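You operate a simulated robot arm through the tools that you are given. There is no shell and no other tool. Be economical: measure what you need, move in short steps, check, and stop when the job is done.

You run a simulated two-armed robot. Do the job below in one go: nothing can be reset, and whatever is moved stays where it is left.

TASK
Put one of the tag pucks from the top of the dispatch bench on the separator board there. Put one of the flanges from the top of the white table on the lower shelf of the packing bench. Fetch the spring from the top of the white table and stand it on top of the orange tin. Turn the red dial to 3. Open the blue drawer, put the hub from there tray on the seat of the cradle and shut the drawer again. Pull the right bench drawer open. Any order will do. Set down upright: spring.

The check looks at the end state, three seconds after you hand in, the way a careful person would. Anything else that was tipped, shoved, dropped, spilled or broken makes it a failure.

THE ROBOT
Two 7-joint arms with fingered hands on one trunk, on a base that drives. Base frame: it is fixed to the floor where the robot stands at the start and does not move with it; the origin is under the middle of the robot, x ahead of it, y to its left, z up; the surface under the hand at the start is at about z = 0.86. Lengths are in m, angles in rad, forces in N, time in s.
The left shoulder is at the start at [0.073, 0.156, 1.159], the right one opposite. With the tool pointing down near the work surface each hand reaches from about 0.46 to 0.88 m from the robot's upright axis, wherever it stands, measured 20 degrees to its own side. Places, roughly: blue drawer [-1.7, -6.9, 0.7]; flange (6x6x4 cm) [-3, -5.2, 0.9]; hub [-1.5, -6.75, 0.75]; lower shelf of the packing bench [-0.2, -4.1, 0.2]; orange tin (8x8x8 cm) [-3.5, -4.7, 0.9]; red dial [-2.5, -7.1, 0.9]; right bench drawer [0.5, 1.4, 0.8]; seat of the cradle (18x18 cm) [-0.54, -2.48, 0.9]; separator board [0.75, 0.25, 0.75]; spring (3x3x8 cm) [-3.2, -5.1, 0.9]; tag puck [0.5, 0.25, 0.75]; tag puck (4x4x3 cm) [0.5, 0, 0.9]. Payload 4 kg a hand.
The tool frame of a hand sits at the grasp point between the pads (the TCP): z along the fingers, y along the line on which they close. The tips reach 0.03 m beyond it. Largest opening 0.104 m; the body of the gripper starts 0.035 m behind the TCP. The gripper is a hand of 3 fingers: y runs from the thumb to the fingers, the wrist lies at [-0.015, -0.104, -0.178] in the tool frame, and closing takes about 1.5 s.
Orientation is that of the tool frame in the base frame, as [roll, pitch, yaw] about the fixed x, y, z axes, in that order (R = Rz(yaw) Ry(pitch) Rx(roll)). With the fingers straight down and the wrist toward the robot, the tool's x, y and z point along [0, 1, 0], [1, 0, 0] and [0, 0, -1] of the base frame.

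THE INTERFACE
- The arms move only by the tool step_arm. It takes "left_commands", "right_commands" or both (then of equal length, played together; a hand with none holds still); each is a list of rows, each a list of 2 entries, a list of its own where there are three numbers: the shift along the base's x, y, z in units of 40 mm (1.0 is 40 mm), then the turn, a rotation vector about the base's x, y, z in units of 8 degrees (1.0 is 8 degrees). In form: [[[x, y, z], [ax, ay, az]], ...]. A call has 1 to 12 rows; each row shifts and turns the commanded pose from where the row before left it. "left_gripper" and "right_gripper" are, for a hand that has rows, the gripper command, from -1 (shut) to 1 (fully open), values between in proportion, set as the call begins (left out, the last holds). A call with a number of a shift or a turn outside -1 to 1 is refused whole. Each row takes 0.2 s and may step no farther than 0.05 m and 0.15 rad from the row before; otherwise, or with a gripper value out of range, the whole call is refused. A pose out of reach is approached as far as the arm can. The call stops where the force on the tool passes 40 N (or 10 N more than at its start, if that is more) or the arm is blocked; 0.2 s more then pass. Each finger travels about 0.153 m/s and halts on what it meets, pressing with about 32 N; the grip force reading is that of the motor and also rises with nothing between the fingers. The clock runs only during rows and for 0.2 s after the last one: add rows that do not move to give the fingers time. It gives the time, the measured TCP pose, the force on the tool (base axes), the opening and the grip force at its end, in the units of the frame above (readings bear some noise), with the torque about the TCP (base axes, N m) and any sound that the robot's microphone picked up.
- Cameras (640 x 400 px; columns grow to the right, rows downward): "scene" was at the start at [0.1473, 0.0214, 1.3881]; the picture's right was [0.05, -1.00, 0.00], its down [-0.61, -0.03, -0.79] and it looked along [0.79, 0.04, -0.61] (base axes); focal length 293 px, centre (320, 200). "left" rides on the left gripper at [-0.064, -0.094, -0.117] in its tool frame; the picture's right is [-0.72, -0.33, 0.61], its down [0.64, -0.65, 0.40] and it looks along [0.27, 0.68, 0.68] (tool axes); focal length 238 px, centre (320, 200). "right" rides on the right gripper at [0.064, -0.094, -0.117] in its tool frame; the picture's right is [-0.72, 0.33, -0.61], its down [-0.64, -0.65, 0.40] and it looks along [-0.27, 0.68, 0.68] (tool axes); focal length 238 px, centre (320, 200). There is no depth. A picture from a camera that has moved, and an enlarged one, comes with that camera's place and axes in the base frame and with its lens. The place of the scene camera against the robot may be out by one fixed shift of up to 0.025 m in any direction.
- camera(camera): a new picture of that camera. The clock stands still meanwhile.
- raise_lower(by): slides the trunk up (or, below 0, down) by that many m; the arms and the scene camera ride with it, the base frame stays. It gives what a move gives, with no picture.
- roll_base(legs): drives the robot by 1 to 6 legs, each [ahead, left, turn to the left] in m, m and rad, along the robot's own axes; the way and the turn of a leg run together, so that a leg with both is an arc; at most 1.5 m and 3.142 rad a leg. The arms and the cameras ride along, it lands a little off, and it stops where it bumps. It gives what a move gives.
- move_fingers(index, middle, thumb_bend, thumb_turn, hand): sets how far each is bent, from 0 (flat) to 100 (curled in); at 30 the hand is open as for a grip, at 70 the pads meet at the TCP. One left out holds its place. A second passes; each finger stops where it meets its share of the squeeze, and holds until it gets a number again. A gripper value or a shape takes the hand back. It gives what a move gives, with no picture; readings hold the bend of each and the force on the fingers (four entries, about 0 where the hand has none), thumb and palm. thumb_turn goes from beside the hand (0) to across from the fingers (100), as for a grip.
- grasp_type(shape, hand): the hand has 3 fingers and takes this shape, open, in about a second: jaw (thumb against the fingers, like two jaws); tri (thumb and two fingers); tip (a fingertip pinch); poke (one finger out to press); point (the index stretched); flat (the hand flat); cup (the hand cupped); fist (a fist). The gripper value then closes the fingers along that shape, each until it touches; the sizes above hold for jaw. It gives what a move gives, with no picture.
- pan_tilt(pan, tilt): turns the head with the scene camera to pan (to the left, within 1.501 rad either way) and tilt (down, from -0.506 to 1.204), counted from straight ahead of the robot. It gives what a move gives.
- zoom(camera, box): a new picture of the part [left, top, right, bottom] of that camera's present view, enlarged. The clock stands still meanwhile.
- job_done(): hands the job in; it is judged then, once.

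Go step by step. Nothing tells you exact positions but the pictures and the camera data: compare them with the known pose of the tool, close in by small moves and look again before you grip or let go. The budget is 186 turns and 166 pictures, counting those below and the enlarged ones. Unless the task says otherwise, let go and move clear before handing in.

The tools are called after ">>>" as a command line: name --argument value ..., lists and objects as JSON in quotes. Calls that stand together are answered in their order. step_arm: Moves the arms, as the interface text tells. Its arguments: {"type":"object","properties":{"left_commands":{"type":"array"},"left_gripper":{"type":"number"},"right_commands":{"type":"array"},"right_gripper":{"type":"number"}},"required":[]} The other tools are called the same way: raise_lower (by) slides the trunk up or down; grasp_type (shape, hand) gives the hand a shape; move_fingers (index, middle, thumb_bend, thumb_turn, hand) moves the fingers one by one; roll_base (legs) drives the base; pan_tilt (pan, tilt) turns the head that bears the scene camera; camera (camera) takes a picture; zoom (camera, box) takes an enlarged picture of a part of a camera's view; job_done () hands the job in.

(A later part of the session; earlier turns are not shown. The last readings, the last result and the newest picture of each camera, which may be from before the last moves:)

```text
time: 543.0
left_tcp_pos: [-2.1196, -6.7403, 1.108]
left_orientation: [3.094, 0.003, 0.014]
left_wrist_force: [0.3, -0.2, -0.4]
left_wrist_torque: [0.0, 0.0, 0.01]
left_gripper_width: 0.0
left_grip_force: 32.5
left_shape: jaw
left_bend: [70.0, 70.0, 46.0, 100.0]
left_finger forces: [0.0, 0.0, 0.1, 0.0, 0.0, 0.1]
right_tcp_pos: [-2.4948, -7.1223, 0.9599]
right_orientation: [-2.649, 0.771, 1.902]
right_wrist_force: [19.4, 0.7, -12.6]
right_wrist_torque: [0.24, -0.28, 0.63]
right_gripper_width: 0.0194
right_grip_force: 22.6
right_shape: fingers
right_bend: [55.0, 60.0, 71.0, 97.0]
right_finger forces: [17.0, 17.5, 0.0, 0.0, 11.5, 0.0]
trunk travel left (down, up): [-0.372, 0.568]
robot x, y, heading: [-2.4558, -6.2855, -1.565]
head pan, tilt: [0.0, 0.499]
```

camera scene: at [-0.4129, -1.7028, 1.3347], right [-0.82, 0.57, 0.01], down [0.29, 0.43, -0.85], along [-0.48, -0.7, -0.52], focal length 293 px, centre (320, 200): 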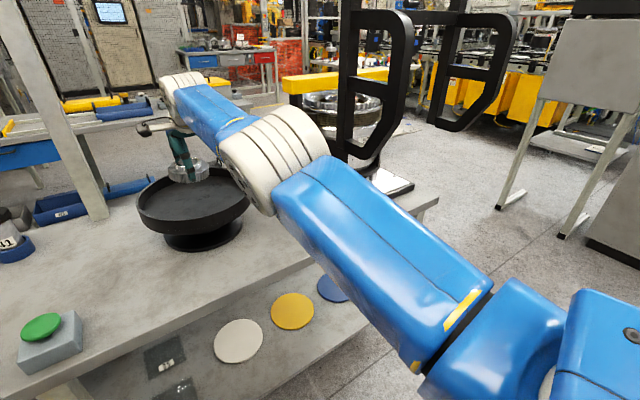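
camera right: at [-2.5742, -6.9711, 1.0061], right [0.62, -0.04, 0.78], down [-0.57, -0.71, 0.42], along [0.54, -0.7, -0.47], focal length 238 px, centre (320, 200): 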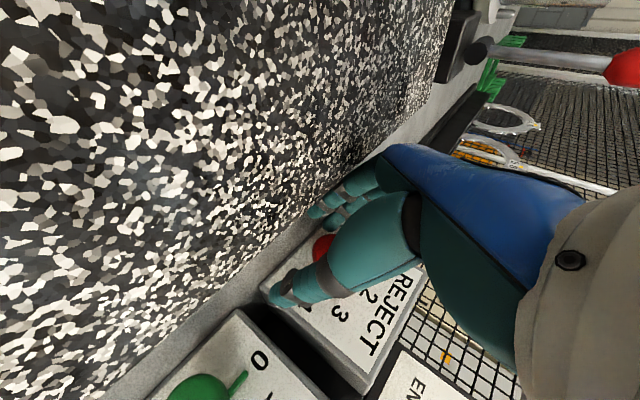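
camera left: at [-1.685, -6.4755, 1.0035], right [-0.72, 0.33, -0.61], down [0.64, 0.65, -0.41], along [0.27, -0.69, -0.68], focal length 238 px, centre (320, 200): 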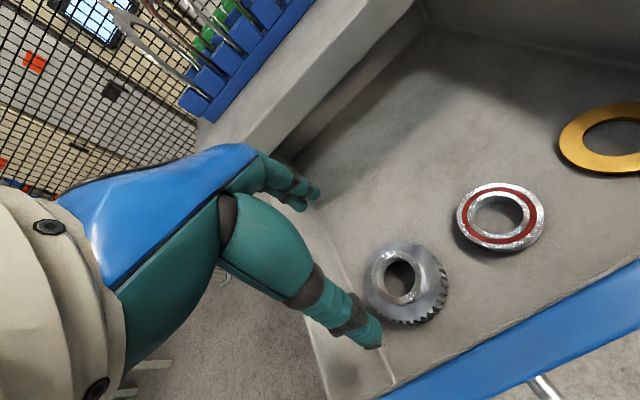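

The knob is gripped on both sides. I'll turn clockwise.

>>> step_arm --right_commands '[[[0, 0, 0], [0, -0.8, 0]], [[0, 0, 0], [0, -0.8, 0]], [[0, 0, 0], [0, -0.8, 0]], [[0, 0, 0], [0, -0.8, 0]], [[0, 0, 0], [0, -0.8, 0]], [[0, 0, 0], [0, -0.8, 0]], [[0, 0, 0], [0, -0.8, 0]], [[0, 0, 0], [0, -0.8, 0]], [[0, 0, 0], [0, 0, 0]]]'

>>> camera --camera "right"

```text
time: 545.2
left_tcp_pos: [-2.1195, -6.7253, 1.1134]
left_orientation: [3.082, 0.004, 0.013]
left_wrist_force: [-0.8, 0.6, 0.0]
left_wrist_torque: [-0.03, -0.04, 0.0]
left_gripper_width: 0.0004
left_grip_force: 31.9
left_shape: jaw
left_bend: [70.0, 70.0, 46.0, 100.0]
left_finger forces: [0.0, 0.0, 0.1, 0.0, 0.0, 0.1]
right_tcp_pos: [-2.4997, -7.1064, 1.0108]
right_orientation: [2.374, 0.725, 1.002]
right_wrist_force: [0.3, -0.3, 1.3]
right_wrist_torque: [-0.01, 0.02, -0.02]
right_gripper_width: 0.0
right_grip_force: 0.0
right_shape: fingers
right_bend: [66.0, 74.0, 76.0, 98.0]
right_finger forces: [0.1, 0.1, 0.0, 0.0, 0.1, 0.0]
trunk travel left (down, up): [-0.372, 0.568]
robot x, y, heading: [-2.4539, -6.2839, -1.568]
head pan, tilt: [0.0, 0.499]
stopped in row 9 (right hand): the arm was blocked; the commanded pose is now the measured one
```

```text
5 pictures are left
camera right: at [-2.5933, -6.9753, 0.9816], right [-0.21, 0.02, 0.98], down [-0.68, -0.72, -0.13], along [0.7, -0.69, 0.17], focal length 238 px, centre (320, 200)
```

right: 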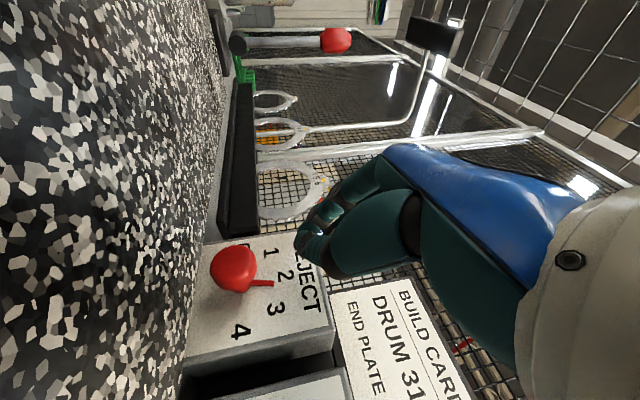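

Excellent: the pointer moved from 0 to a bit past 2, and about 35–40° remains. I'll retreat, rotate the hand back, and reopen for a second grip.

>>> step_arm --right_commands '[[[0.1, 0.5, 0.2], [0, 0, 0]], [[0.1, 0.3, 0], [0, 0.9, 0]], [[0, 0, 0], [0, 0.9, 0]], [[0, 0, 0], [0, 0.9, 0]], [[0, 0, 0], [0, 0.9, 0]], [[0, 0, 0], [0, 0.9, 0]], [[0, 0, 0], [0, 0.9, 0]], [[0, 0, 0], [0, 0, 0]]]'

>>> move_fingers --hand "right" --index 47 --middle 47 --thumb_bend 47

```text
time: 547.0
left_tcp_pos: [-2.1261, -6.7379, 1.1123]
left_orientation: [3.093, -0.002, 0.014]
left_wrist_force: [0.1, -0.1, 0.2]
left_wrist_torque: [-0.02, -0.03, 0.02]
left_gripper_width: 0.0
left_grip_force: 32.3
left_shape: jaw
left_bend: [70.0, 70.0, 46.0, 100.0]
left_finger forces: [0.1, 0.0, 0.0, 0.1, 0.1, 0.1]
right_tcp_pos: [-2.4974, -7.0867, 0.9996]
right_orientation: [-2.832, 0.842, 1.795]
right_wrist_force: [0.3, 0.4, -0.4]
right_wrist_torque: [-0.01, -0.02, 0.03]
right_gripper_width: 0.0
right_grip_force: 0.1
right_shape: fingers
right_bend: [66.0, 74.0, 76.0, 98.0]
right_finger forces: [0.1, 0.0, 0.1, 0.0, 0.1, 0.0]
trunk travel left (down, up): [-0.372, 0.568]
robot x, y, heading: [-2.457, -6.2897, -1.566]
head pan, tilt: [0.0, 0.499]
```

```text
time: 548.0
left_tcp_pos: [-2.1219, -6.7391, 1.1112]
left_orientation: [3.093, -0.001, 0.014]
left_wrist_force: [-0.1, 0.0, 0.5]
left_wrist_torque: [-0.01, 0.02, 0.02]
left_gripper_width: 0.0
left_grip_force: 31.9
left_shape: jaw
left_bend: [70.0, 70.0, 46.0, 100.0]
left_finger forces: [0.0, 0.0, 0.0, 0.0, 0.1, 0.0]
right_tcp_pos: [-2.4952, -7.0873, 1.0003]
right_orientation: [-2.832, 0.844, 1.795]
right_wrist_force: [-0.8, 0.1, 0.0]
right_wrist_torque: [-0.04, -0.05, 0.0]
right_gripper_width: 0.0594
right_grip_force: 0.0
right_shape: fingers
right_bend: [47.0, 47.0, 47.0, 98.0]
right_finger forces: [0.0, 0.0, 0.0, 0.0, 0.0, 0.1]
trunk travel left (down, up): [-0.372, 0.568]
robot x, y, heading: [-2.4548, -6.2845, -1.57]
head pan, tilt: [0.0, 0.499]
```

I'll slide back onto the knob, close, and turn by about 38°.

>>> step_arm --right_commands '[[[-0.05, -0.42, -0.45], [0, 0, 0]], [[-0.05, -0.42, -0.45], [0, 0, 0]], [[0, 0, 0], [0, 0, 0]]]'

>>> move_fingers --hand "right" --index 80 --middle 80 --thumb_bend 80

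```text
time: 548.8
left_tcp_pos: [-2.1243, -6.7374, 1.1109]
left_orientation: [3.091, 0.0, 0.014]
left_wrist_force: [0.0, 1.1, -0.8]
left_wrist_torque: [-0.03, 0.05, 0.01]
left_gripper_width: 0.0
left_grip_force: 32.0
left_shape: jaw
left_bend: [70.0, 70.0, 46.0, 100.0]
left_finger forces: [0.0, 0.0, 0.0, 0.0, 0.1, 0.1]
right_tcp_pos: [-2.4994, -7.122, 0.964]
right_orientation: [-2.832, 0.845, 1.794]
right_wrist_force: [0.0, -0.4, 0.4]
right_wrist_torque: [-0.02, 0.0, -0.01]
right_gripper_width: 0.0594
right_grip_force: 0.1
right_shape: fingers
right_bend: [47.0, 47.0, 47.0, 98.0]
right_finger forces: [0.1, 0.0, 0.0, 0.0, 0.0, 0.1]
trunk travel left (down, up): [-0.372, 0.568]
robot x, y, heading: [-2.4577, -6.2876, -1.567]
head pan, tilt: [0.0, 0.499]
```

```text
time: 549.8
left_tcp_pos: [-2.1242, -6.7395, 1.1104]
left_orientation: [3.093, 0.0, 0.012]
left_wrist_force: [0.2, -0.1, -0.5]
left_wrist_torque: [-0.01, 0.03, -0.02]
left_gripper_width: 0.0
left_grip_force: 31.5
left_shape: jaw
left_bend: [70.0, 70.0, 46.0, 100.0]
left_finger forces: [0.1, 0.0, 0.1, 0.0, 0.1, 0.0]
right_tcp_pos: [-2.499, -7.1222, 0.9628]
right_orientation: [-2.83, 0.841, 1.796]
right_wrist_force: [1.4, -1.5, -2.1]
right_wrist_torque: [0.0, 0.02, 0.03]
right_gripper_width: 0.0247
right_grip_force: 14.3
right_shape: fingers
right_bend: [50.0, 80.0, 72.0, 98.0]
right_finger forces: [15.5, 0.0, 0.0, 0.1, 12.9, 0.1]
trunk travel left (down, up): [-0.372, 0.568]
robot x, y, heading: [-2.4522, -6.2875, -1.572]
head pan, tilt: [0.0, 0.499]
```

The knob is gripped between index and thumb. Now I turn clockwise.

>>> step_arm --right_commands '[[[0, 0, 0], [0, -0.75, 0]], [[0, 0, 0], [0, -0.75, 0]], [[0, 0, 0], [0, -0.75, 0]], [[0, 0, 0], [0, -0.75, 0]], [[0, 0, 0], [0, -0.75, 0]], [[0, 0, 0], [0, -0.75, 0]], [[0, 0, 0], [0, 0, 0]]]'

>>> camera --camera "right"

```text
time: 551.4
left_tcp_pos: [-2.1213, -6.7304, 1.1155]
left_orientation: [3.086, 0.005, 0.014]
left_wrist_force: [-0.1, -0.8, 0.6]
left_wrist_torque: [0.0, 0.01, 0.03]
left_gripper_width: 0.0002
left_grip_force: 31.4
left_shape: jaw
left_bend: [70.0, 70.0, 46.0, 100.0]
left_finger forces: [0.1, 0.1, 0.0, 0.0, 0.1, 0.0]
right_tcp_pos: [-2.4954, -7.1138, 0.9876]
right_orientation: [2.519, 0.789, 1.101]
right_wrist_force: [-0.8, -0.4, -1.0]
right_wrist_torque: [0.0, 0.01, 0.01]
right_gripper_width: 0.0003
right_grip_force: 0.0
right_shape: fingers
right_bend: [64.0, 80.0, 77.0, 98.0]
right_finger forces: [0.0, 0.0, 0.0, 0.0, 0.0, 0.0]
trunk travel left (down, up): [-0.372, 0.568]
robot x, y, heading: [-2.4546, -6.2901, -1.572]
head pan, tilt: [0.0, 0.499]
```

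```text
4 pictures are left
camera right: at [-2.5918, -6.9813, 0.9704], right [-0.09, 0.03, 1.0], down [-0.69, -0.72, -0.05], along [0.71, -0.7, 0.08], focal length 238 px, centre (320, 200)
```

right: 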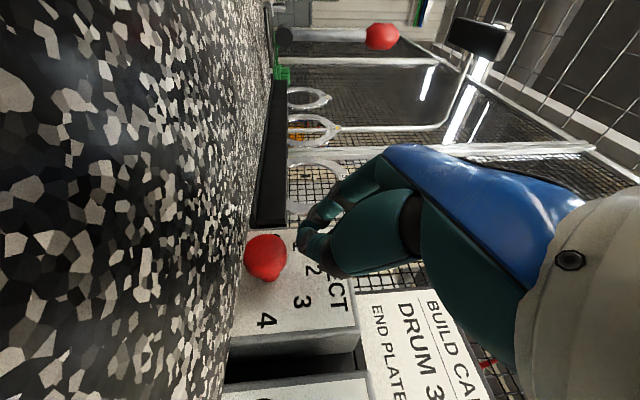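

The hand slipped off at the end. I'll back away and read the dial from the front.

>>> step_arm --right_commands '[[[0, 0.5, 0.4], [0, 0, 0]], [[0, 0.6, 0.6], [0, 0, 0]]]'

>>> roll_base --legs '[[-0.2, 0, 0]]'

>>> raise_lower --by 0.15

>>> zoom --camera "scene" --box '[290, 130, 410, 205]'

```text
time: 552.2
left_tcp_pos: [-2.1198, -6.7204, 1.1139]
left_orientation: [3.077, 0.0, 0.018]
left_wrist_force: [0.3, 0.6, 0.8]
left_wrist_torque: [-0.03, -0.01, 0.02]
left_gripper_width: 0.0
left_grip_force: 32.0
left_shape: jaw
left_bend: [70.0, 70.0, 46.0, 100.0]
left_finger forces: [0.0, 0.1, 0.0, 0.0, 0.0, 0.1]
right_tcp_pos: [-2.4804, -7.0557, 1.0402]
right_orientation: [2.499, 0.814, 1.105]
right_wrist_force: [-0.7, -0.4, -0.5]
right_wrist_torque: [-0.01, -0.02, -0.01]
right_gripper_width: 0.0002
right_grip_force: 0.2
right_shape: fingers
right_bend: [64.0, 80.0, 77.0, 98.0]
right_finger forces: [0.0, 0.1, 0.0, 0.0, 0.1, 0.0]
trunk travel left (down, up): [-0.372, 0.568]
robot x, y, heading: [-2.4535, -6.2865, -1.565]
head pan, tilt: [0.0, 0.499]
stopped in row 2 (right hand): the arm was blocked; the commanded pose is now the measured one
```

```text
time: 553.8
left_tcp_pos: [-2.1262, -6.5386, 1.1119]
left_orientation: [3.094, -0.003, 0.016]
left_wrist_force: [0.0, 0.2, 0.7]
left_wrist_torque: [0.01, 0.01, 0.0]
left_gripper_width: 0.0
left_grip_force: 31.6
left_shape: jaw
left_bend: [70.0, 70.0, 46.0, 100.0]
left_finger forces: [0.0, 0.1, 0.0, 0.0, 0.0, 0.1]
right_tcp_pos: [-2.4928, -6.8727, 1.0199]
right_orientation: [2.514, 0.783, 1.11]
right_wrist_force: [1.2, 0.2, 0.4]
right_wrist_torque: [-0.01, 0.05, -0.03]
right_gripper_width: 0.0
right_grip_force: 0.2
right_shape: fingers
right_bend: [64.0, 80.0, 77.0, 98.0]
right_finger forces: [0.0, 0.0, 0.1, 0.1, 0.0, 0.1]
trunk travel left (down, up): [-0.372, 0.568]
robot x, y, heading: [-2.4515, -6.0885, -1.571]
head pan, tilt: [0.0, 0.499]
```

```text
time: 555.5
left_tcp_pos: [-2.1304, -6.5362, 1.2636]
left_orientation: [3.092, -0.006, 0.016]
left_wrist_force: [-0.6, -0.9, -0.5]
left_wrist_torque: [0.0, 0.0, -0.01]
left_gripper_width: 0.0
left_grip_force: 31.7
left_shape: jaw
left_bend: [70.0, 70.0, 46.0, 100.0]
left_finger forces: [0.0, 0.1, 0.0, 0.0, 0.0, 0.0]
right_tcp_pos: [-2.4959, -6.8708, 1.1708]
right_orientation: [2.509, 0.783, 1.107]
right_wrist_force: [0.4, -0.3, 0.1]
right_wrist_torque: [-0.03, -0.01, 0.02]
right_gripper_width: 0.0
right_grip_force: 0.1
right_shape: fingers
right_bend: [64.0, 80.0, 77.0, 98.0]
right_finger forces: [0.0, 0.1, 0.0, 0.1, 0.0, 0.0]
trunk travel left (down, up): [-0.522, 0.418]
robot x, y, heading: [-2.4553, -6.0893, -1.564]
head pan, tilt: [0.0, 0.499]
```

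```text
5.33 times, centred on (350, 168) of scene
camera zoom: at [-2.4451, -6.2146, 1.3483], right [-1.0, 0.0, 0.0], down [0.0, 0.48, -0.88], along [0.0, -0.88, -0.48], focal length 1564 px, centre (160, 373)
```

zoom: 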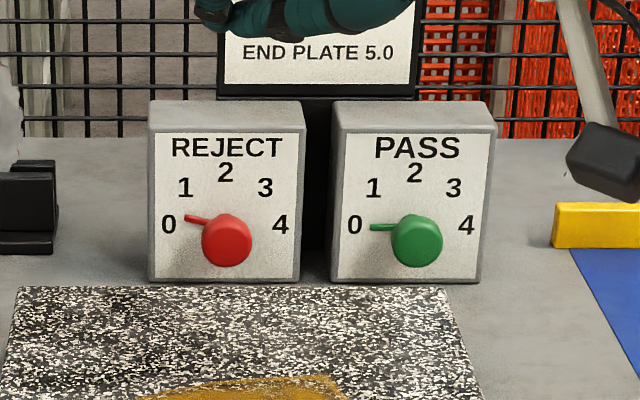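

The dial reads only about 0.3: my fingers dragged the pointer back while I retreated. I'll redo it in clean cycles (grip, turn within the arm's good range, open, retreat straight, rotate back). First I set up the start pose.

>>> step_arm --right_commands '[[[0, 0, 0], [0, 0.9, 0]], [[0, 0, 0], [0, 0.9, 0]], [[0, 0, 0], [0, 0.9, 0]], [[0, 0, 0], [0, 0.9, 0]], [[0, 0, 0], [0, 0.9, 0]], [[0, 0, 0], [0, 0.9, 0]], [[0, 0, 0], [0, 0.9, 0]], [[0, 0, 0], [0, 0.8, 0]], [[0, 0, 0], [0, 0, 0]]]'

>>> move_fingers --hand "right" --index 47 --middle 47 --thumb_bend 47

>>> raise_lower --by -0.15

>>> roll_base --legs '[[0.18, 0, 0]]'

```text
time: 557.5
left_tcp_pos: [-2.1302, -6.5369, 1.2631]
left_orientation: [3.094, -0.007, 0.016]
left_wrist_force: [0.5, -0.6, 0.7]
left_wrist_torque: [-0.01, 0.04, 0.01]
left_gripper_width: 0.0
left_grip_force: 31.9
left_shape: jaw
left_bend: [70.0, 70.0, 46.0, 100.0]
left_finger forces: [0.1, 0.0, 0.0, 0.1, 0.0, 0.0]
right_tcp_pos: [-2.4942, -6.8699, 1.1713]
right_orientation: [-2.365, 0.708, 2.156]
right_wrist_force: [0.8, -0.7, -0.8]
right_wrist_torque: [-0.01, -0.01, -0.01]
right_gripper_width: 0.0
right_grip_force: 0.0
right_shape: fingers
right_bend: [64.0, 80.0, 77.0, 98.0]
right_finger forces: [0.0, 0.0, 0.0, 0.0, 0.0, 0.1]
trunk travel left (down, up): [-0.522, 0.418]
robot x, y, heading: [-2.4592, -6.0865, -1.567]
head pan, tilt: [0.0, 0.499]
```

```text
time: 558.5
left_tcp_pos: [-2.1302, -6.5366, 1.2619]
left_orientation: [3.094, -0.007, 0.014]
left_wrist_force: [-0.2, -0.5, 0.1]
left_wrist_torque: [0.01, -0.01, -0.01]
left_gripper_width: 0.0
left_grip_force: 31.9
left_shape: jaw
left_bend: [70.0, 70.0, 46.0, 100.0]
left_finger forces: [0.1, 0.0, 0.0, 0.0, 0.0, 0.0]
right_tcp_pos: [-2.4955, -6.8715, 1.1712]
right_orientation: [-2.365, 0.711, 2.158]
right_wrist_force: [-0.6, 0.1, 0.0]
right_wrist_torque: [0.0, -0.02, -0.01]
right_gripper_width: 0.0593
right_grip_force: 0.1
right_shape: fingers
right_bend: [47.0, 47.0, 47.0, 98.0]
right_finger forces: [0.1, 0.0, 0.0, 0.1, 0.1, 0.0]
trunk travel left (down, up): [-0.522, 0.418]
robot x, y, heading: [-2.4553, -6.0864, -1.569]
head pan, tilt: [0.0, 0.499]
```

```text
time: 560.3
left_tcp_pos: [-2.1295, -6.5355, 1.1146]
left_orientation: [3.09, -0.007, 0.017]
left_wrist_force: [-0.1, 0.3, 0.4]
left_wrist_torque: [-0.02, 0.01, 0.0]
left_gripper_width: 0.0
left_grip_force: 32.2
left_shape: jaw
left_bend: [70.0, 70.0, 46.0, 100.0]
left_finger forces: [0.1, 0.0, 0.0, 0.0, 0.1, 0.0]
right_tcp_pos: [-2.4963, -6.871, 1.0223]
right_orientation: [-2.367, 0.713, 2.155]
right_wrist_force: [0.1, 0.1, -0.5]
right_wrist_torque: [0.01, 0.0, 0.03]
right_gripper_width: 0.0593
right_grip_force: 0.0
right_shape: fingers
right_bend: [47.0, 47.0, 47.0, 98.0]
right_finger forces: [0.0, 0.0, 0.1, 0.0, 0.0, 0.0]
trunk travel left (down, up): [-0.372, 0.568]
robot x, y, heading: [-2.4534, -6.0856, -1.567]
head pan, tilt: [0.0, 0.499]
```

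```text
time: 561.8
left_tcp_pos: [-2.131, -6.7181, 1.113]
left_orientation: [3.093, -0.006, 0.013]
left_wrist_force: [-0.1, 0.1, -0.2]
left_wrist_torque: [0.0, 0.01, 0.02]
left_gripper_width: 0.0
left_grip_force: 31.1
left_shape: jaw
left_bend: [70.0, 70.0, 46.0, 100.0]
left_finger forces: [0.1, 0.0, 0.0, 0.0, 0.0, 0.1]
right_tcp_pos: [-2.497, -7.0534, 1.0214]
right_orientation: [-2.37, 0.71, 2.148]
right_wrist_force: [-1.2, 0.2, -0.1]
right_wrist_torque: [-0.01, 0.0, 0.01]
right_gripper_width: 0.0593
right_grip_force: 0.1
right_shape: fingers
right_bend: [47.0, 47.0, 47.0, 98.0]
right_finger forces: [0.0, 0.1, 0.1, 0.0, 0.0, 0.1]
trunk travel left (down, up): [-0.372, 0.568]
robot x, y, heading: [-2.4539, -6.2633, -1.574]
head pan, tilt: [0.0, 0.499]
```

The start pose is good. I'll approach, grip, and turn 40° clockwise in one sequence, then check the grip forces.

>>> roll_base --legs '[[0.022, 0, 0]]'

>>> step_arm --right_commands '[[[0.52, 0.2, -0.5], [0, 0, 0]], [[-0.19, -0.45, -0.32], [0, 0, 0]], [[-0.19, -0.45, -0.32], [0, 0, 0]], [[-0.19, -0.45, -0.32], [0, 0, 0]], [[0, 0, 0], [0, 0, 0]]]'

>>> move_fingers --hand "right" --index 80 --middle 80 --thumb_bend 80

>>> step_arm --right_commands '[[[0, 0, 0], [0, -0.8, 0]], [[0, 0, 0], [0, -0.8, 0]], [[0, 0, 0], [0, -0.8, 0]], [[0, 0, 0], [0, -0.8, 0]], [[0, 0, 0], [0, -0.8, 0]], [[0, 0, 0], [0, 0, 0]]]'

```text
time: 562.6
left_tcp_pos: [-2.1307, -6.7364, 1.1151]
left_orientation: [3.087, -0.009, 0.013]
left_wrist_force: [0.0, -0.4, 0.8]
left_wrist_torque: [0.02, 0.01, -0.03]
left_gripper_width: 0.0001
left_grip_force: 32.5
left_shape: jaw
left_bend: [70.0, 70.0, 46.0, 100.0]
left_finger forces: [0.0, 0.0, 0.0, 0.0, 0.0, 0.0]
right_tcp_pos: [-2.4973, -7.0707, 1.0247]
right_orientation: [-2.366, 0.715, 2.152]
right_wrist_force: [-0.8, -0.1, 0.0]
right_wrist_torque: [-0.02, -0.01, -0.01]
right_gripper_width: 0.059
right_grip_force: 0.1
right_shape: fingers
right_bend: [47.0, 47.0, 47.0, 98.0]
right_finger forces: [0.1, 0.0, 0.0, 0.0, 0.0, 0.0]
trunk travel left (down, up): [-0.372, 0.568]
robot x, y, heading: [-2.4534, -6.2878, -1.565]
head pan, tilt: [0.0, 0.499]
```

```text
time: 563.8
left_tcp_pos: [-2.1318, -6.7377, 1.1143]
left_orientation: [3.089, -0.008, 0.012]
left_wrist_force: [0.4, 0.0, 0.3]
left_wrist_torque: [0.0, 0.02, 0.02]
left_gripper_width: 0.0
left_grip_force: 32.3
left_shape: jaw
left_bend: [70.0, 70.0, 46.0, 100.0]
left_finger forces: [0.0, 0.1, 0.1, 0.0, 0.1, 0.1]
right_tcp_pos: [-2.4989, -7.1193, 0.9667]
right_orientation: [-2.364, 0.712, 2.152]
right_wrist_force: [1.3, 0.1, -0.4]
right_wrist_torque: [0.02, -0.06, 0.02]
right_gripper_width: 0.0617
right_grip_force: 0.6
right_shape: fingers
right_bend: [46.0, 47.0, 47.0, 98.0]
right_finger forces: [1.5, 0.1, 0.0, 0.0, 0.0, 0.0]
trunk travel left (down, up): [-0.372, 0.568]
robot x, y, heading: [-2.4494, -6.2914, -1.564]
head pan, tilt: [0.0, 0.499]
```

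```text
time: 564.8
left_tcp_pos: [-2.1276, -6.7386, 1.1122]
left_orientation: [3.091, -0.005, 0.016]
left_wrist_force: [0.4, 0.7, 0.1]
left_wrist_torque: [0.04, -0.02, 0.04]
left_gripper_width: 0.0001
left_grip_force: 31.9
left_shape: jaw
left_bend: [70.0, 70.0, 46.0, 100.0]
left_finger forces: [0.0, 0.0, 0.1, 0.0, 0.1, 0.1]
right_tcp_pos: [-2.4944, -7.1206, 0.9637]
right_orientation: [-2.366, 0.707, 2.155]
right_wrist_force: [19.4, 2.7, -16.4]
right_wrist_torque: [0.4, -0.4, 0.6]
right_gripper_width: 0.0207
right_grip_force: 20.9
right_shape: fingers
right_bend: [51.0, 59.0, 73.0, 97.0]
right_finger forces: [16.8, 16.1, 0.0, 0.0, 8.7, 0.1]
trunk travel left (down, up): [-0.372, 0.568]
robot x, y, heading: [-2.4549, -6.2929, -1.57]
head pan, tilt: [0.0, 0.499]
```

```text
time: 566.2
left_tcp_pos: [-2.1309, -6.7404, 1.1134]
left_orientation: [3.092, -0.006, 0.013]
left_wrist_force: [0.1, 0.2, 0.5]
left_wrist_torque: [-0.04, -0.01, -0.01]
left_gripper_width: 0.0001
left_grip_force: 32.1
left_shape: jaw
left_bend: [70.0, 70.0, 46.0, 100.0]
left_finger forces: [0.0, 0.0, 0.0, 0.0, 0.0, 0.1]
right_tcp_pos: [-2.5, -7.1221, 0.9625]
right_orientation: [3.14, 0.881, 1.578]
right_wrist_force: [7.8, -0.3, -19.2]
right_wrist_torque: [0.21, 0.04, 0.41]
right_gripper_width: 0.0211
right_grip_force: 19.2
right_shape: fingers
right_bend: [54.0, 62.0, 71.0, 95.0]
right_finger forces: [14.6, 10.1, 0.1, 0.0, 14.0, 0.1]
trunk travel left (down, up): [-0.372, 0.568]
robot x, y, heading: [-2.4553, -6.2869, -1.572]
head pan, tilt: [0.0, 0.499]
```

It's still gripping perfectly. I'll turn another 24°, open, retreat straight, and rotate back.

>>> step_arm --right_commands '[[[0, 0, 0], [0, -0.75, 0]], [[0, 0, 0], [0, -0.75, 0]], [[0, 0, 0], [0, -0.75, 0]], [[0, 0, 0], [0, -0.75, 0]], [[0, 0, 0], [0, 0, 0]]]'

>>> move_fingers --hand "right" --index 45 --middle 45 --thumb_bend 45

>>> step_arm --right_commands '[[[-0.165, 0.45, 0.33], [0, 0, 0]], [[-0.165, 0.45, 0.33], [0, 0, 0]], [[-0.165, 0.45, 0.33], [0, 0, 0]], [[0, 0, 0], [0, 0, 0]]]'

>>> camera --camera "right"

```text
time: 567.6
left_tcp_pos: [-2.1287, -6.725, 1.118]
left_orientation: [3.078, -0.005, 0.012]
left_wrist_force: [0.4, 0.1, -1.1]
left_wrist_torque: [-0.02, -0.04, 0.04]
left_gripper_width: 0.0
left_grip_force: 31.7
left_shape: jaw
left_bend: [70.0, 70.0, 46.0, 100.0]
left_finger forces: [0.1, 0.0, 0.1, 0.1, 0.1, 0.0]
right_tcp_pos: [-2.4992, -7.107, 1.0074]
right_orientation: [2.492, 0.84, 1.089]
right_wrist_force: [0.6, 0.2, 0.2]
right_wrist_torque: [0.01, 0.03, 0.01]
right_gripper_width: 0.0
right_grip_force: 0.0
right_shape: fingers
right_bend: [65.0, 73.0, 77.0, 98.0]
right_finger forces: [0.0, 0.0, 0.1, 0.0, 0.1, 0.1]
trunk travel left (down, up): [-0.372, 0.568]
robot x, y, heading: [-2.4534, -6.295, -1.566]
head pan, tilt: [0.0, 0.499]
stopped in row 5 (right hand): the arm was blocked; the commanded pose is now the measured one
```

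```text
time: 568.6
left_tcp_pos: [-2.1305, -6.7253, 1.1197]
left_orientation: [3.078, -0.008, 0.011]
left_wrist_force: [0.5, -0.3, 0.7]
left_wrist_torque: [0.0, 0.04, 0.0]
left_gripper_width: 0.0001
left_grip_force: 32.1
left_shape: jaw
left_bend: [70.0, 70.0, 46.0, 100.0]
left_finger forces: [0.0, 0.1, 0.0, 0.0, 0.1, 0.1]
right_tcp_pos: [-2.4986, -7.1064, 1.0046]
right_orientation: [2.495, 0.835, 1.091]
right_wrist_force: [-0.8, 0.2, 0.5]
right_wrist_torque: [-0.02, 0.01, -0.01]
right_gripper_width: 0.0647
right_grip_force: 0.0
right_shape: fingers
right_bend: [45.0, 45.0, 45.0, 98.0]
right_finger forces: [0.0, 0.0, 0.0, 0.0, 0.0, 0.0]
trunk travel left (down, up): [-0.372, 0.568]
robot x, y, heading: [-2.4517, -6.2917, -1.566]
head pan, tilt: [0.0, 0.499]
```

```text
time: 569.8
left_tcp_pos: [-2.1369, -6.721, 1.1227]
left_orientation: [3.061, -0.004, 0.006]
left_wrist_force: [-0.8, 0.0, 0.5]
left_wrist_torque: [-0.02, 0.0, -0.03]
left_gripper_width: 0.0
left_grip_force: 31.7
left_shape: jaw
left_bend: [70.0, 70.0, 46.0, 100.0]
left_finger forces: [0.1, 0.0, 0.1, 0.0, 0.0, 0.0]
right_tcp_pos: [-2.517, -7.0442, 1.0558]
right_orientation: [2.476, 0.851, 1.088]
right_wrist_force: [0.7, 0.0, 1.0]
right_wrist_torque: [-0.02, -0.02, 0.0]
right_gripper_width: 0.0648
right_grip_force: 0.1
right_shape: fingers
right_bend: [45.0, 45.0, 45.0, 98.0]
right_finger forces: [0.0, 0.0, 0.0, 0.0, 0.0, 0.0]
trunk travel left (down, up): [-0.372, 0.568]
robot x, y, heading: [-2.4532, -6.2867, -1.569]
head pan, tilt: [0.0, 0.499]
stopped in row 4 (right hand): the arm was blocked; the commanded pose is now the measured one
```

```text
2 pictures are left
camera right: at [-2.6154, -6.9165, 1.0306], right [-0.09, 0.09, 0.99], down [-0.68, -0.73, 0.0], along [0.73, -0.68, 0.13], focal length 238 px, centre (320, 200)
```

right: 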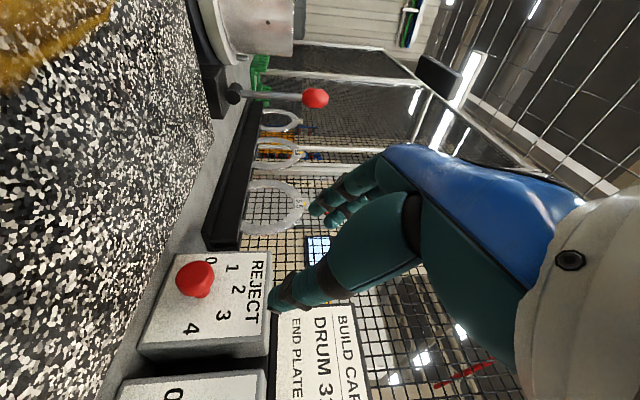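

The knob slipped once the hand left its good range. I'll now run strictly within it: grip at +31°, turn 32° to 0°, open, retreat straight, then rotate back, repeating this cycle.

>>> step_arm --right_commands '[[[0, 0, 0], [0, 0.88, 0]], [[0, 0, 0], [0, 0.88, 0]], [[0, 0, 0], [0, 0.88, 0]], [[0, 0, 0], [0, 0.88, 0]], [[0, 0, 0], [0, 0.88, 0]], [[0, 0, 0], [0, 0.88, 0]], [[0, 0, 0], [0, 0.88, 0]], [[0, 0, 0], [0, 0.88, 0]], [[0.34, -0.19, -0.45], [0, 0, 0]], [[0.34, -0.19, -0.45], [0, 0, 0]], [[0.34, -0.19, -0.45], [0, 0, 0]], [[0, 0, 0], [0, 0, 0]]]'

```text
time: 572.4
left_tcp_pos: [-2.1462, -6.7394, 1.1177]
left_orientation: [3.084, -0.018, 0.009]
left_wrist_force: [-0.3, 0.0, 0.2]
left_wrist_torque: [-0.03, -0.03, 0.0]
left_gripper_width: 0.0
left_grip_force: 32.2
left_shape: jaw
left_bend: [70.0, 70.0, 46.0, 100.0]
left_finger forces: [0.0, 0.0, 0.0, 0.1, 0.1, 0.0]
right_tcp_pos: [-2.4909, -7.088, 0.9828]
right_orientation: [-2.355, 0.732, 2.194]
right_wrist_force: [0.5, 0.3, 0.7]
right_wrist_torque: [0.01, 0.04, -0.01]
right_gripper_width: 0.0648
right_grip_force: 0.2
right_shape: fingers
right_bend: [45.0, 45.0, 45.0, 98.0]
right_finger forces: [0.0, 0.0, 0.1, 0.1, 0.0, 0.1]
trunk travel left (down, up): [-0.372, 0.568]
robot x, y, heading: [-2.4551, -6.2893, -1.57]
head pan, tilt: [0.0, 0.499]
```

Position is fine. I'll run two clean cycles, retreating and returning along the knob's axis with the base.

>>> step_arm --right_commands '[[[-0.1, -0.4, -0.22], [0, 0, 0]], [[-0.1, -0.4, -0.22], [0, 0, 0]], [[0, 0, 0], [0, 0, 0]]]'

>>> move_fingers --hand "right" --index 80 --middle 80 --thumb_bend 80

>>> step_arm --right_commands '[[[0, 0, 0], [0, -0.8, 0]], [[0, 0, 0], [0, -0.8, 0]], [[0, 0, 0], [0, -0.8, 0]], [[0, 0, 0], [0, -0.8, 0]], [[0, 0, 0], [0, -0.8, 0]], [[0, 0, 0], [0, 0, 0]]]'

>>> move_fingers --hand "right" --index 47 --middle 47 --thumb_bend 47

>>> roll_base --legs '[[-0.08, 0, 0]]'

>>> camera --camera "right"

```text
time: 573.2
left_tcp_pos: [-2.1453, -6.7411, 1.1183]
left_orientation: [3.083, -0.017, 0.01]
left_wrist_force: [0.8, -0.2, 1.3]
left_wrist_torque: [-0.01, 0.01, 0.02]
left_gripper_width: 0.0
left_grip_force: 32.1
left_shape: jaw
left_bend: [70.0, 70.0, 46.0, 100.0]
left_finger forces: [0.1, 0.0, 0.0, 0.0, 0.0, 0.1]
right_tcp_pos: [-2.4985, -7.1216, 0.9633]
right_orientation: [-2.355, 0.734, 2.195]
right_wrist_force: [-0.5, -0.7, -0.5]
right_wrist_torque: [-0.01, 0.0, -0.02]
right_gripper_width: 0.0649
right_grip_force: 0.0
right_shape: fingers
right_bend: [45.0, 45.0, 45.0, 98.0]
right_finger forces: [0.1, 0.0, 0.1, 0.1, 0.0, 0.0]
trunk travel left (down, up): [-0.372, 0.568]
robot x, y, heading: [-2.4539, -6.2903, -1.57]
head pan, tilt: [0.0, 0.499]
```

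```text
time: 574.2
left_tcp_pos: [-2.1427, -6.7417, 1.1162]
left_orientation: [3.084, -0.012, 0.007]
left_wrist_force: [0.1, 1.4, 0.1]
left_wrist_torque: [0.01, -0.01, -0.03]
left_gripper_width: 0.0
left_grip_force: 32.4
left_shape: jaw
left_bend: [70.0, 70.0, 46.0, 100.0]
left_finger forces: [0.2, 0.0, 0.1, 0.0, 0.0, 0.1]
right_tcp_pos: [-2.4925, -7.1226, 0.9614]
right_orientation: [-2.357, 0.727, 2.196]
right_wrist_force: [16.7, 4.7, -16.8]
right_wrist_torque: [0.48, -0.25, 0.55]
right_gripper_width: 0.0194
right_grip_force: 21.3
right_shape: fingers
right_bend: [54.0, 60.0, 71.0, 96.0]
right_finger forces: [16.9, 15.5, 0.1, 0.1, 11.1, 0.0]
trunk travel left (down, up): [-0.372, 0.568]
robot x, y, heading: [-2.4541, -6.2875, -1.57]
head pan, tilt: [0.0, 0.499]
```

```text
time: 575.6
left_tcp_pos: [-2.1446, -6.7438, 1.1164]
left_orientation: [3.088, -0.013, 0.009]
left_wrist_force: [-0.3, -0.5, -0.1]
left_wrist_torque: [-0.02, 0.02, -0.03]
left_gripper_width: 0.0002
left_grip_force: 31.6
left_shape: jaw
left_bend: [70.0, 70.0, 46.0, 100.0]
left_finger forces: [0.1, 0.1, 0.0, 0.1, 0.1, 0.1]
right_tcp_pos: [-2.4983, -7.122, 0.9597]
right_orientation: [3.133, 0.918, 1.591]
right_wrist_force: [5.2, -4.7, -17.9]
right_wrist_torque: [0.06, 0.05, 0.29]
right_gripper_width: 0.02
right_grip_force: 19.5
right_shape: fingers
right_bend: [57.0, 63.0, 69.0, 95.0]
right_finger forces: [14.0, 10.1, 0.0, 0.0, 15.6, 0.0]
trunk travel left (down, up): [-0.372, 0.568]
robot x, y, heading: [-2.4514, -6.2861, -1.569]
head pan, tilt: [0.0, 0.499]
```

```text
time: 576.6
left_tcp_pos: [-2.1458, -6.7401, 1.1186]
left_orientation: [3.087, -0.018, 0.009]
left_wrist_force: [-0.3, -0.4, 0.1]
left_wrist_torque: [-0.01, 0.01, -0.03]
left_gripper_width: 0.0
left_grip_force: 31.8
left_shape: jaw
left_bend: [70.0, 70.0, 46.0, 100.0]
left_finger forces: [0.0, 0.1, 0.0, 0.0, 0.0, 0.0]
right_tcp_pos: [-2.4988, -7.1199, 0.9644]
right_orientation: [3.132, 0.923, 1.59]
right_wrist_force: [-0.2, 0.4, 0.0]
right_wrist_torque: [-0.01, 0.01, 0.03]
right_gripper_width: 0.0593
right_grip_force: 0.0
right_shape: fingers
right_bend: [47.0, 47.0, 47.0, 97.0]
right_finger forces: [0.0, 0.1, 0.1, 0.0, 0.0, 0.1]
trunk travel left (down, up): [-0.372, 0.568]
robot x, y, heading: [-2.4532, -6.2898, -1.569]
head pan, tilt: [0.0, 0.499]
```

```text
time: 577.6
left_tcp_pos: [-2.1456, -6.6561, 1.1189]
left_orientation: [3.083, -0.018, 0.011]
left_wrist_force: [0.7, -0.2, 0.2]
left_wrist_torque: [-0.02, 0.01, 0.03]
left_gripper_width: 0.0
left_grip_force: 31.7
left_shape: jaw
left_bend: [70.0, 70.0, 46.0, 100.0]
left_finger forces: [0.0, 0.0, 0.0, 0.1, 0.1, 0.1]
right_tcp_pos: [-2.4988, -7.0357, 0.9702]
right_orientation: [3.131, 0.933, 1.587]
right_wrist_force: [-1.0, -5.1, 21.6]
right_wrist_torque: [-0.54, -0.55, -0.32]
right_gripper_width: 0.0603
right_grip_force: 12.0
right_shape: fingers
right_bend: [47.0, 47.0, 47.0, 99.0]
right_finger forces: [20.3, 0.1, 0.1, 0.0, 4.2, 0.1]
trunk travel left (down, up): [-0.372, 0.568]
robot x, y, heading: [-2.454, -6.2104, -1.564]
head pan, tilt: [0.0, 0.499]
```

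```text
1 pictures are left
camera right: at [-2.5954, -6.9065, 0.9881], right [0.32, 0.07, 0.95], down [-0.64, -0.72, 0.27], along [0.7, -0.69, -0.18], focal length 238 px, centre (320, 200)
```

right: 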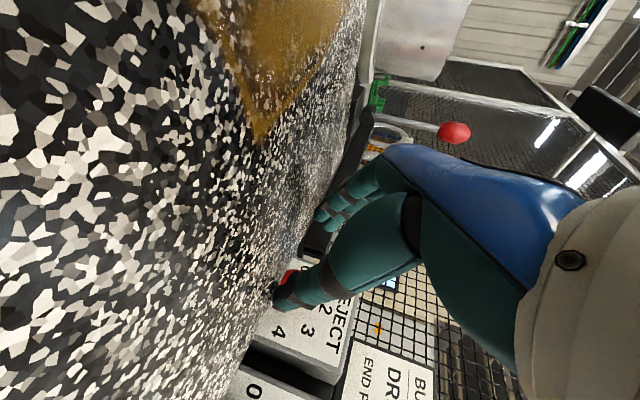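

I'll lift off the block, back up, and use my last picture to read the dial from the front.

>>> raise_lower --by 0.12

>>> roll_base --legs '[[-0.12, 0, 0]]'

>>> step_arm --right_commands '[[[0, 0, 0], [0, 0.8, 0]], [[0, 0, 0], [0, 0.8, 0]], [[0, 0, 0], [0, 0.8, 0]], [[0, 0, 0], [0, 0.8, 0]], [[0, 0, 0], [0, 0.8, 0]], [[0, 0, 0], [0, 0, 0]]]'

>>> zoom --camera "scene" --box '[290, 130, 410, 205]'

```text
time: 579.1
left_tcp_pos: [-2.1457, -6.6599, 1.238]
left_orientation: [3.085, -0.016, 0.012]
left_wrist_force: [0.9, 0.6, -0.6]
left_wrist_torque: [0.0, 0.02, 0.02]
left_gripper_width: 0.0
left_grip_force: 32.3
left_shape: jaw
left_bend: [70.0, 70.0, 46.0, 100.0]
left_finger forces: [0.1, 0.0, 0.0, 0.0, 0.1, 0.0]
right_tcp_pos: [-2.4979, -7.0406, 1.0878]
right_orientation: [3.131, 0.929, 1.588]
right_wrist_force: [-0.1, -0.6, 0.0]
right_wrist_torque: [0.0, -0.01, 0.02]
right_gripper_width: 0.0606
right_grip_force: 0.0
right_shape: fingers
right_bend: [47.0, 47.0, 47.0, 98.0]
right_finger forces: [0.0, 0.0, 0.0, 0.0, 0.1, 0.0]
trunk travel left (down, up): [-0.492, 0.448]
robot x, y, heading: [-2.4546, -6.2123, -1.57]
head pan, tilt: [0.0, 0.499]
```

```text
time: 580.4
left_tcp_pos: [-2.1459, -6.5409, 1.2385]
left_orientation: [3.084, -0.015, 0.011]
left_wrist_force: [-0.2, -0.6, 0.2]
left_wrist_torque: [0.03, 0.0, 0.0]
left_gripper_width: 0.0
left_grip_force: 32.3
left_shape: jaw
left_bend: [70.0, 70.0, 46.0, 100.0]
left_finger forces: [0.1, 0.0, 0.0, 0.1, 0.0, 0.0]
right_tcp_pos: [-2.4973, -6.9215, 1.0863]
right_orientation: [3.128, 0.932, 1.589]
right_wrist_force: [0.0, -0.5, 0.0]
right_wrist_torque: [-0.04, -0.06, 0.0]
right_gripper_width: 0.0606
right_grip_force: 0.1
right_shape: fingers
right_bend: [47.0, 47.0, 47.0, 98.0]
right_finger forces: [0.1, 0.1, 0.1, 0.0, 0.1, 0.0]
trunk travel left (down, up): [-0.492, 0.448]
robot x, y, heading: [-2.4556, -6.0906, -1.566]
head pan, tilt: [0.0, 0.499]
```

```text
time: 581.8
left_tcp_pos: [-2.146, -6.5377, 1.2383]
left_orientation: [3.079, -0.015, 0.007]
left_wrist_force: [-0.3, 0.1, -0.1]
left_wrist_torque: [-0.02, -0.01, 0.03]
left_gripper_width: 0.0
left_grip_force: 32.0
left_shape: jaw
left_bend: [70.0, 70.0, 46.0, 100.0]
left_finger forces: [0.0, 0.0, 0.0, 0.1, 0.0, 0.1]
right_tcp_pos: [-2.4975, -6.9207, 1.0905]
right_orientation: [-2.351, 0.741, 2.202]
right_wrist_force: [0.9, -0.4, 0.4]
right_wrist_torque: [0.01, -0.02, 0.01]
right_gripper_width: 0.0603
right_grip_force: 0.2
right_shape: fingers
right_bend: [47.0, 47.0, 47.0, 98.0]
right_finger forces: [0.0, 0.0, 0.0, 0.0, 0.1, 0.1]
trunk travel left (down, up): [-0.492, 0.448]
robot x, y, heading: [-2.4538, -6.0878, -1.57]
head pan, tilt: [0.0, 0.499]
```

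```text
5.33 times, centred on (350, 168) of scene
camera zoom: at [-2.445, -6.2185, 1.3184], right [-1.0, 0.0, 0.0], down [0.0, 0.48, -0.88], along [0.0, -0.88, -0.48], focal length 1564 px, centre (160, 373)
```

zoom: 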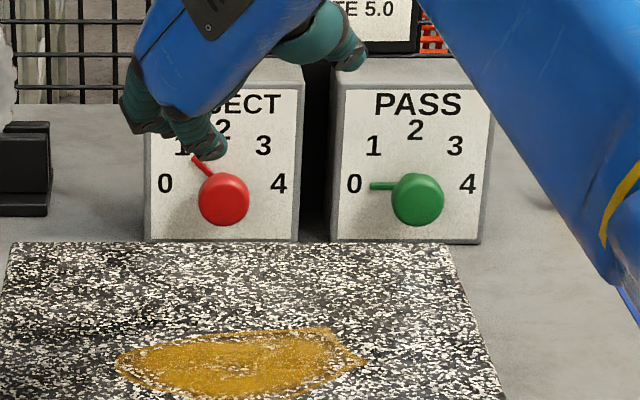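

The dial now reads exactly 1, so each clean cycle turns it faithfully (about 33°). I need 89° more: three cycles of about 29°. I'll return to the start pose first.

>>> step_arm --right_commands '[[[0.28, 0.67, 0.48], [0, 0, 0]], [[0.28, 0.67, 0.48], [0, 0, 0]], [[0, 0, 0], [0, 0, 0]]]'

>>> raise_lower --by -0.12

>>> roll_base --legs '[[0.2, 0, 0]]'

```text
time: 582.6
left_tcp_pos: [-2.1454, -6.5394, 1.2395]
left_orientation: [3.079, -0.014, 0.008]
left_wrist_force: [-0.5, 0.5, 0.2]
left_wrist_torque: [0.03, 0.0, -0.02]
left_gripper_width: 0.0002
left_grip_force: 32.0
left_shape: jaw
left_bend: [70.0, 70.0, 46.0, 100.0]
left_finger forces: [0.0, 0.0, 0.0, 0.1, 0.0, 0.0]
right_tcp_pos: [-2.4744, -6.8645, 1.1287]
right_orientation: [-2.354, 0.741, 2.199]
right_wrist_force: [-0.1, 0.4, 0.0]
right_wrist_torque: [0.01, -0.03, 0.02]
right_gripper_width: 0.0604
right_grip_force: 0.1
right_shape: fingers
right_bend: [47.0, 47.0, 47.0, 98.0]
right_finger forces: [0.0, 0.0, 0.0, 0.1, 0.1, 0.1]
trunk travel left (down, up): [-0.492, 0.448]
robot x, y, heading: [-2.4522, -6.0911, -1.568]
head pan, tilt: [0.0, 0.499]
```

```text
time: 584.1
left_tcp_pos: [-2.1462, -6.538, 1.1201]
left_orientation: [3.078, -0.012, 0.007]
left_wrist_force: [-0.6, 0.7, -0.2]
left_wrist_torque: [0.01, -0.01, -0.02]
left_gripper_width: 0.0002
left_grip_force: 32.0
left_shape: jaw
left_bend: [70.0, 70.0, 46.0, 100.0]
left_finger forces: [0.1, 0.1, 0.1, 0.0, 0.1, 0.0]
right_tcp_pos: [-2.4758, -6.8631, 1.0098]
right_orientation: [-2.355, 0.744, 2.2]
right_wrist_force: [-0.3, 0.8, -0.4]
right_wrist_torque: [-0.02, -0.02, 0.04]
right_gripper_width: 0.0602
right_grip_force: 0.0
right_shape: fingers
right_bend: [47.0, 47.0, 47.0, 98.0]
right_finger forces: [0.1, 0.0, 0.0, 0.1, 0.1, 0.0]
trunk travel left (down, up): [-0.372, 0.568]
robot x, y, heading: [-2.4536, -6.0915, -1.567]
head pan, tilt: [0.0, 0.499]
```

```text
time: 585.7
left_tcp_pos: [-2.1427, -6.738, 1.12]
left_orientation: [3.08, -0.016, 0.014]
left_wrist_force: [0.6, -0.3, 0.4]
left_wrist_torque: [0.04, -0.01, 0.0]
left_gripper_width: 0.0
left_grip_force: 31.7
left_shape: jaw
left_bend: [70.0, 70.0, 46.0, 100.0]
left_finger forces: [0.1, 0.0, 0.0, 0.0, 0.0, 0.0]
right_tcp_pos: [-2.4702, -7.0658, 1.0084]
right_orientation: [-2.355, 0.742, 2.203]
right_wrist_force: [-0.2, -0.5, 0.6]
right_wrist_torque: [-0.01, -0.03, 0.01]
right_gripper_width: 0.0603
right_grip_force: 0.1
right_shape: fingers
right_bend: [47.0, 47.0, 47.0, 98.0]
right_finger forces: [0.1, 0.0, 0.1, 0.0, 0.0, 0.1]
trunk travel left (down, up): [-0.372, 0.568]
robot x, y, heading: [-2.4521, -6.2897, -1.561]
head pan, tilt: [0.0, 0.499]
```

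The pose is right on target. I'll run two full cycles.

>>> step_arm --right_commands '[[[-0.236, -0.456, -0.37], [0, 0, 0]], [[-0.236, -0.456, -0.37], [0, 0, 0]], [[-0.236, -0.456, -0.37], [0, 0, 0]], [[0, 0, 0], [0, 0, 0]]]'

>>> move_fingers --hand "right" --index 80 --middle 80 --thumb_bend 80

>>> step_arm --right_commands '[[[0, 0, 0], [0, -0.725, 0]], [[0, 0, 0], [0, -0.725, 0]], [[0, 0, 0], [0, -0.725, 0]], [[0, 0, 0], [0, -0.725, 0]], [[0, 0, 0], [0, -0.725, 0]], [[0, 0, 0], [0, 0, 0]]]'

>>> move_fingers --hand "right" --index 47 --middle 47 --thumb_bend 47

>>> step_arm --right_commands '[[[0.03, 0.45, 0.375], [0, 0, 0]], [[0.03, 0.45, 0.375], [0, 0, 0]], [[0.03, 0.45, 0.375], [0, 0, 0]], [[0, 0, 0], [0, 0.725, 0]], [[0, 0, 0], [0, 0.725, 0]], [[0, 0, 0], [0, 0.725, 0]], [[0, 0, 0], [0, 0.725, 0]], [[0, 0, 0], [0, 0.725, 0]], [[0.62, 0, 0], [0, 0, 0]], [[0, 0, 0], [0, 0, 0]]]'

```text
time: 586.7
left_tcp_pos: [-2.1429, -6.7361, 1.1209]
left_orientation: [3.076, -0.012, 0.013]
left_wrist_force: [0.2, 0.1, -0.9]
left_wrist_torque: [-0.03, 0.0, 0.02]
left_gripper_width: 0.0
left_grip_force: 31.1
left_shape: jaw
left_bend: [70.0, 70.0, 46.0, 100.0]
left_finger forces: [0.1, 0.1, 0.1, 0.0, 0.1, 0.1]
right_tcp_pos: [-2.4978, -7.1215, 0.9683]
right_orientation: [-2.35, 0.744, 2.21]
right_wrist_force: [2.7, 1.5, -0.3]
right_wrist_torque: [0.08, -0.05, 0.07]
right_gripper_width: 0.0634
right_grip_force: 1.3
right_shape: fingers
right_bend: [45.0, 47.0, 47.0, 98.0]
right_finger forces: [2.7, 0.0, 0.0, 0.0, 0.1, 0.0]
trunk travel left (down, up): [-0.372, 0.568]
robot x, y, heading: [-2.4551, -6.2924, -1.56]
head pan, tilt: [0.0, 0.499]
```

```text
time: 587.7
left_tcp_pos: [-2.1412, -6.739, 1.1196]
left_orientation: [3.075, -0.009, 0.011]
left_wrist_force: [-0.2, 0.3, 0.6]
left_wrist_torque: [-0.01, -0.01, -0.04]
left_gripper_width: 0.0001
left_grip_force: 31.7
left_shape: jaw
left_bend: [70.0, 70.0, 46.0, 100.0]
left_finger forces: [0.1, 0.0, 0.1, 0.1, 0.0, 0.0]
right_tcp_pos: [-2.4942, -7.1208, 0.9654]
right_orientation: [-2.353, 0.738, 2.211]
right_wrist_force: [20.6, 2.5, -11.2]
right_wrist_torque: [0.35, -0.43, 0.66]
right_gripper_width: 0.0219
right_grip_force: 21.3
right_shape: fingers
right_bend: [51.0, 60.0, 72.0, 97.0]
right_finger forces: [16.7, 17.4, 0.1, 0.0, 9.0, 0.0]
trunk travel left (down, up): [-0.372, 0.568]
robot x, y, heading: [-2.4497, -6.291, -1.565]
head pan, tilt: [0.0, 0.499]
```

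```text
time: 589.1
left_tcp_pos: [-2.1443, -6.7369, 1.1212]
left_orientation: [3.075, -0.015, 0.011]
left_wrist_force: [1.0, 0.1, -0.9]
left_wrist_torque: [0.01, 0.0, -0.02]
left_gripper_width: 0.0003
left_grip_force: 32.2
left_shape: jaw
left_bend: [70.0, 70.0, 46.0, 100.0]
left_finger forces: [0.0, 0.0, 0.0, 0.1, 0.0, 0.0]
right_tcp_pos: [-2.5023, -7.1209, 0.9648]
right_orientation: [-3.068, 0.931, 1.657]
right_wrist_force: [-0.8, -5.8, -12.9]
right_wrist_torque: [0.04, 0.16, -0.04]
right_gripper_width: 0.022
right_grip_force: 13.4
right_shape: fingers
right_bend: [52.0, 73.0, 72.0, 96.0]
right_finger forces: [14.0, 0.9, 0.0, 0.1, 12.4, 0.1]
trunk travel left (down, up): [-0.372, 0.568]
robot x, y, heading: [-2.4544, -6.2917, -1.565]
head pan, tilt: [0.0, 0.499]
```

```text
time: 590.1
left_tcp_pos: [-2.1434, -6.7367, 1.1206]
left_orientation: [3.075, -0.016, 0.012]
left_wrist_force: [0.0, 0.1, -0.2]
left_wrist_torque: [0.0, -0.02, -0.02]
left_gripper_width: 0.0
left_grip_force: 31.8
left_shape: jaw
left_bend: [70.0, 70.0, 46.0, 100.0]
left_finger forces: [0.0, 0.1, 0.1, 0.0, 0.0, 0.0]
right_tcp_pos: [-2.4992, -7.1181, 0.9657]
right_orientation: [-3.065, 0.934, 1.664]
right_wrist_force: [-0.3, -0.2, -0.7]
right_wrist_torque: [-0.01, 0.0, 0.02]
right_gripper_width: 0.0592
right_grip_force: 0.2
right_shape: fingers
right_bend: [47.0, 47.0, 47.0, 97.0]
right_finger forces: [0.0, 0.0, 0.0, 0.1, 0.0, 0.0]
trunk travel left (down, up): [-0.372, 0.568]
robot x, y, heading: [-2.4566, -6.2899, -1.561]
head pan, tilt: [0.0, 0.499]
```

```text
time: 592.3
left_tcp_pos: [-2.1441, -6.7367, 1.1203]
left_orientation: [3.077, -0.013, 0.012]
left_wrist_force: [-0.4, -0.1, 0.3]
left_wrist_torque: [-0.09, 0.01, -0.01]
left_gripper_width: 0.0
left_grip_force: 31.6
left_shape: jaw
left_bend: [70.0, 70.0, 46.0, 100.0]
left_finger forces: [0.0, 0.1, 0.1, 0.0, 0.0, 0.0]
right_tcp_pos: [-2.4713, -7.0637, 1.011]
right_orientation: [-2.351, 0.742, 2.208]
right_wrist_force: [0.8, 0.3, 0.0]
right_wrist_torque: [-0.01, 0.02, 0.01]
right_gripper_width: 0.0597
right_grip_force: 0.1
right_shape: fingers
right_bend: [47.0, 47.0, 47.0, 97.0]
right_finger forces: [0.0, 0.0, 0.0, 0.0, 0.1, 0.0]
trunk travel left (down, up): [-0.372, 0.568]
robot x, y, heading: [-2.4519, -6.2921, -1.565]
head pan, tilt: [0.0, 0.499]
```

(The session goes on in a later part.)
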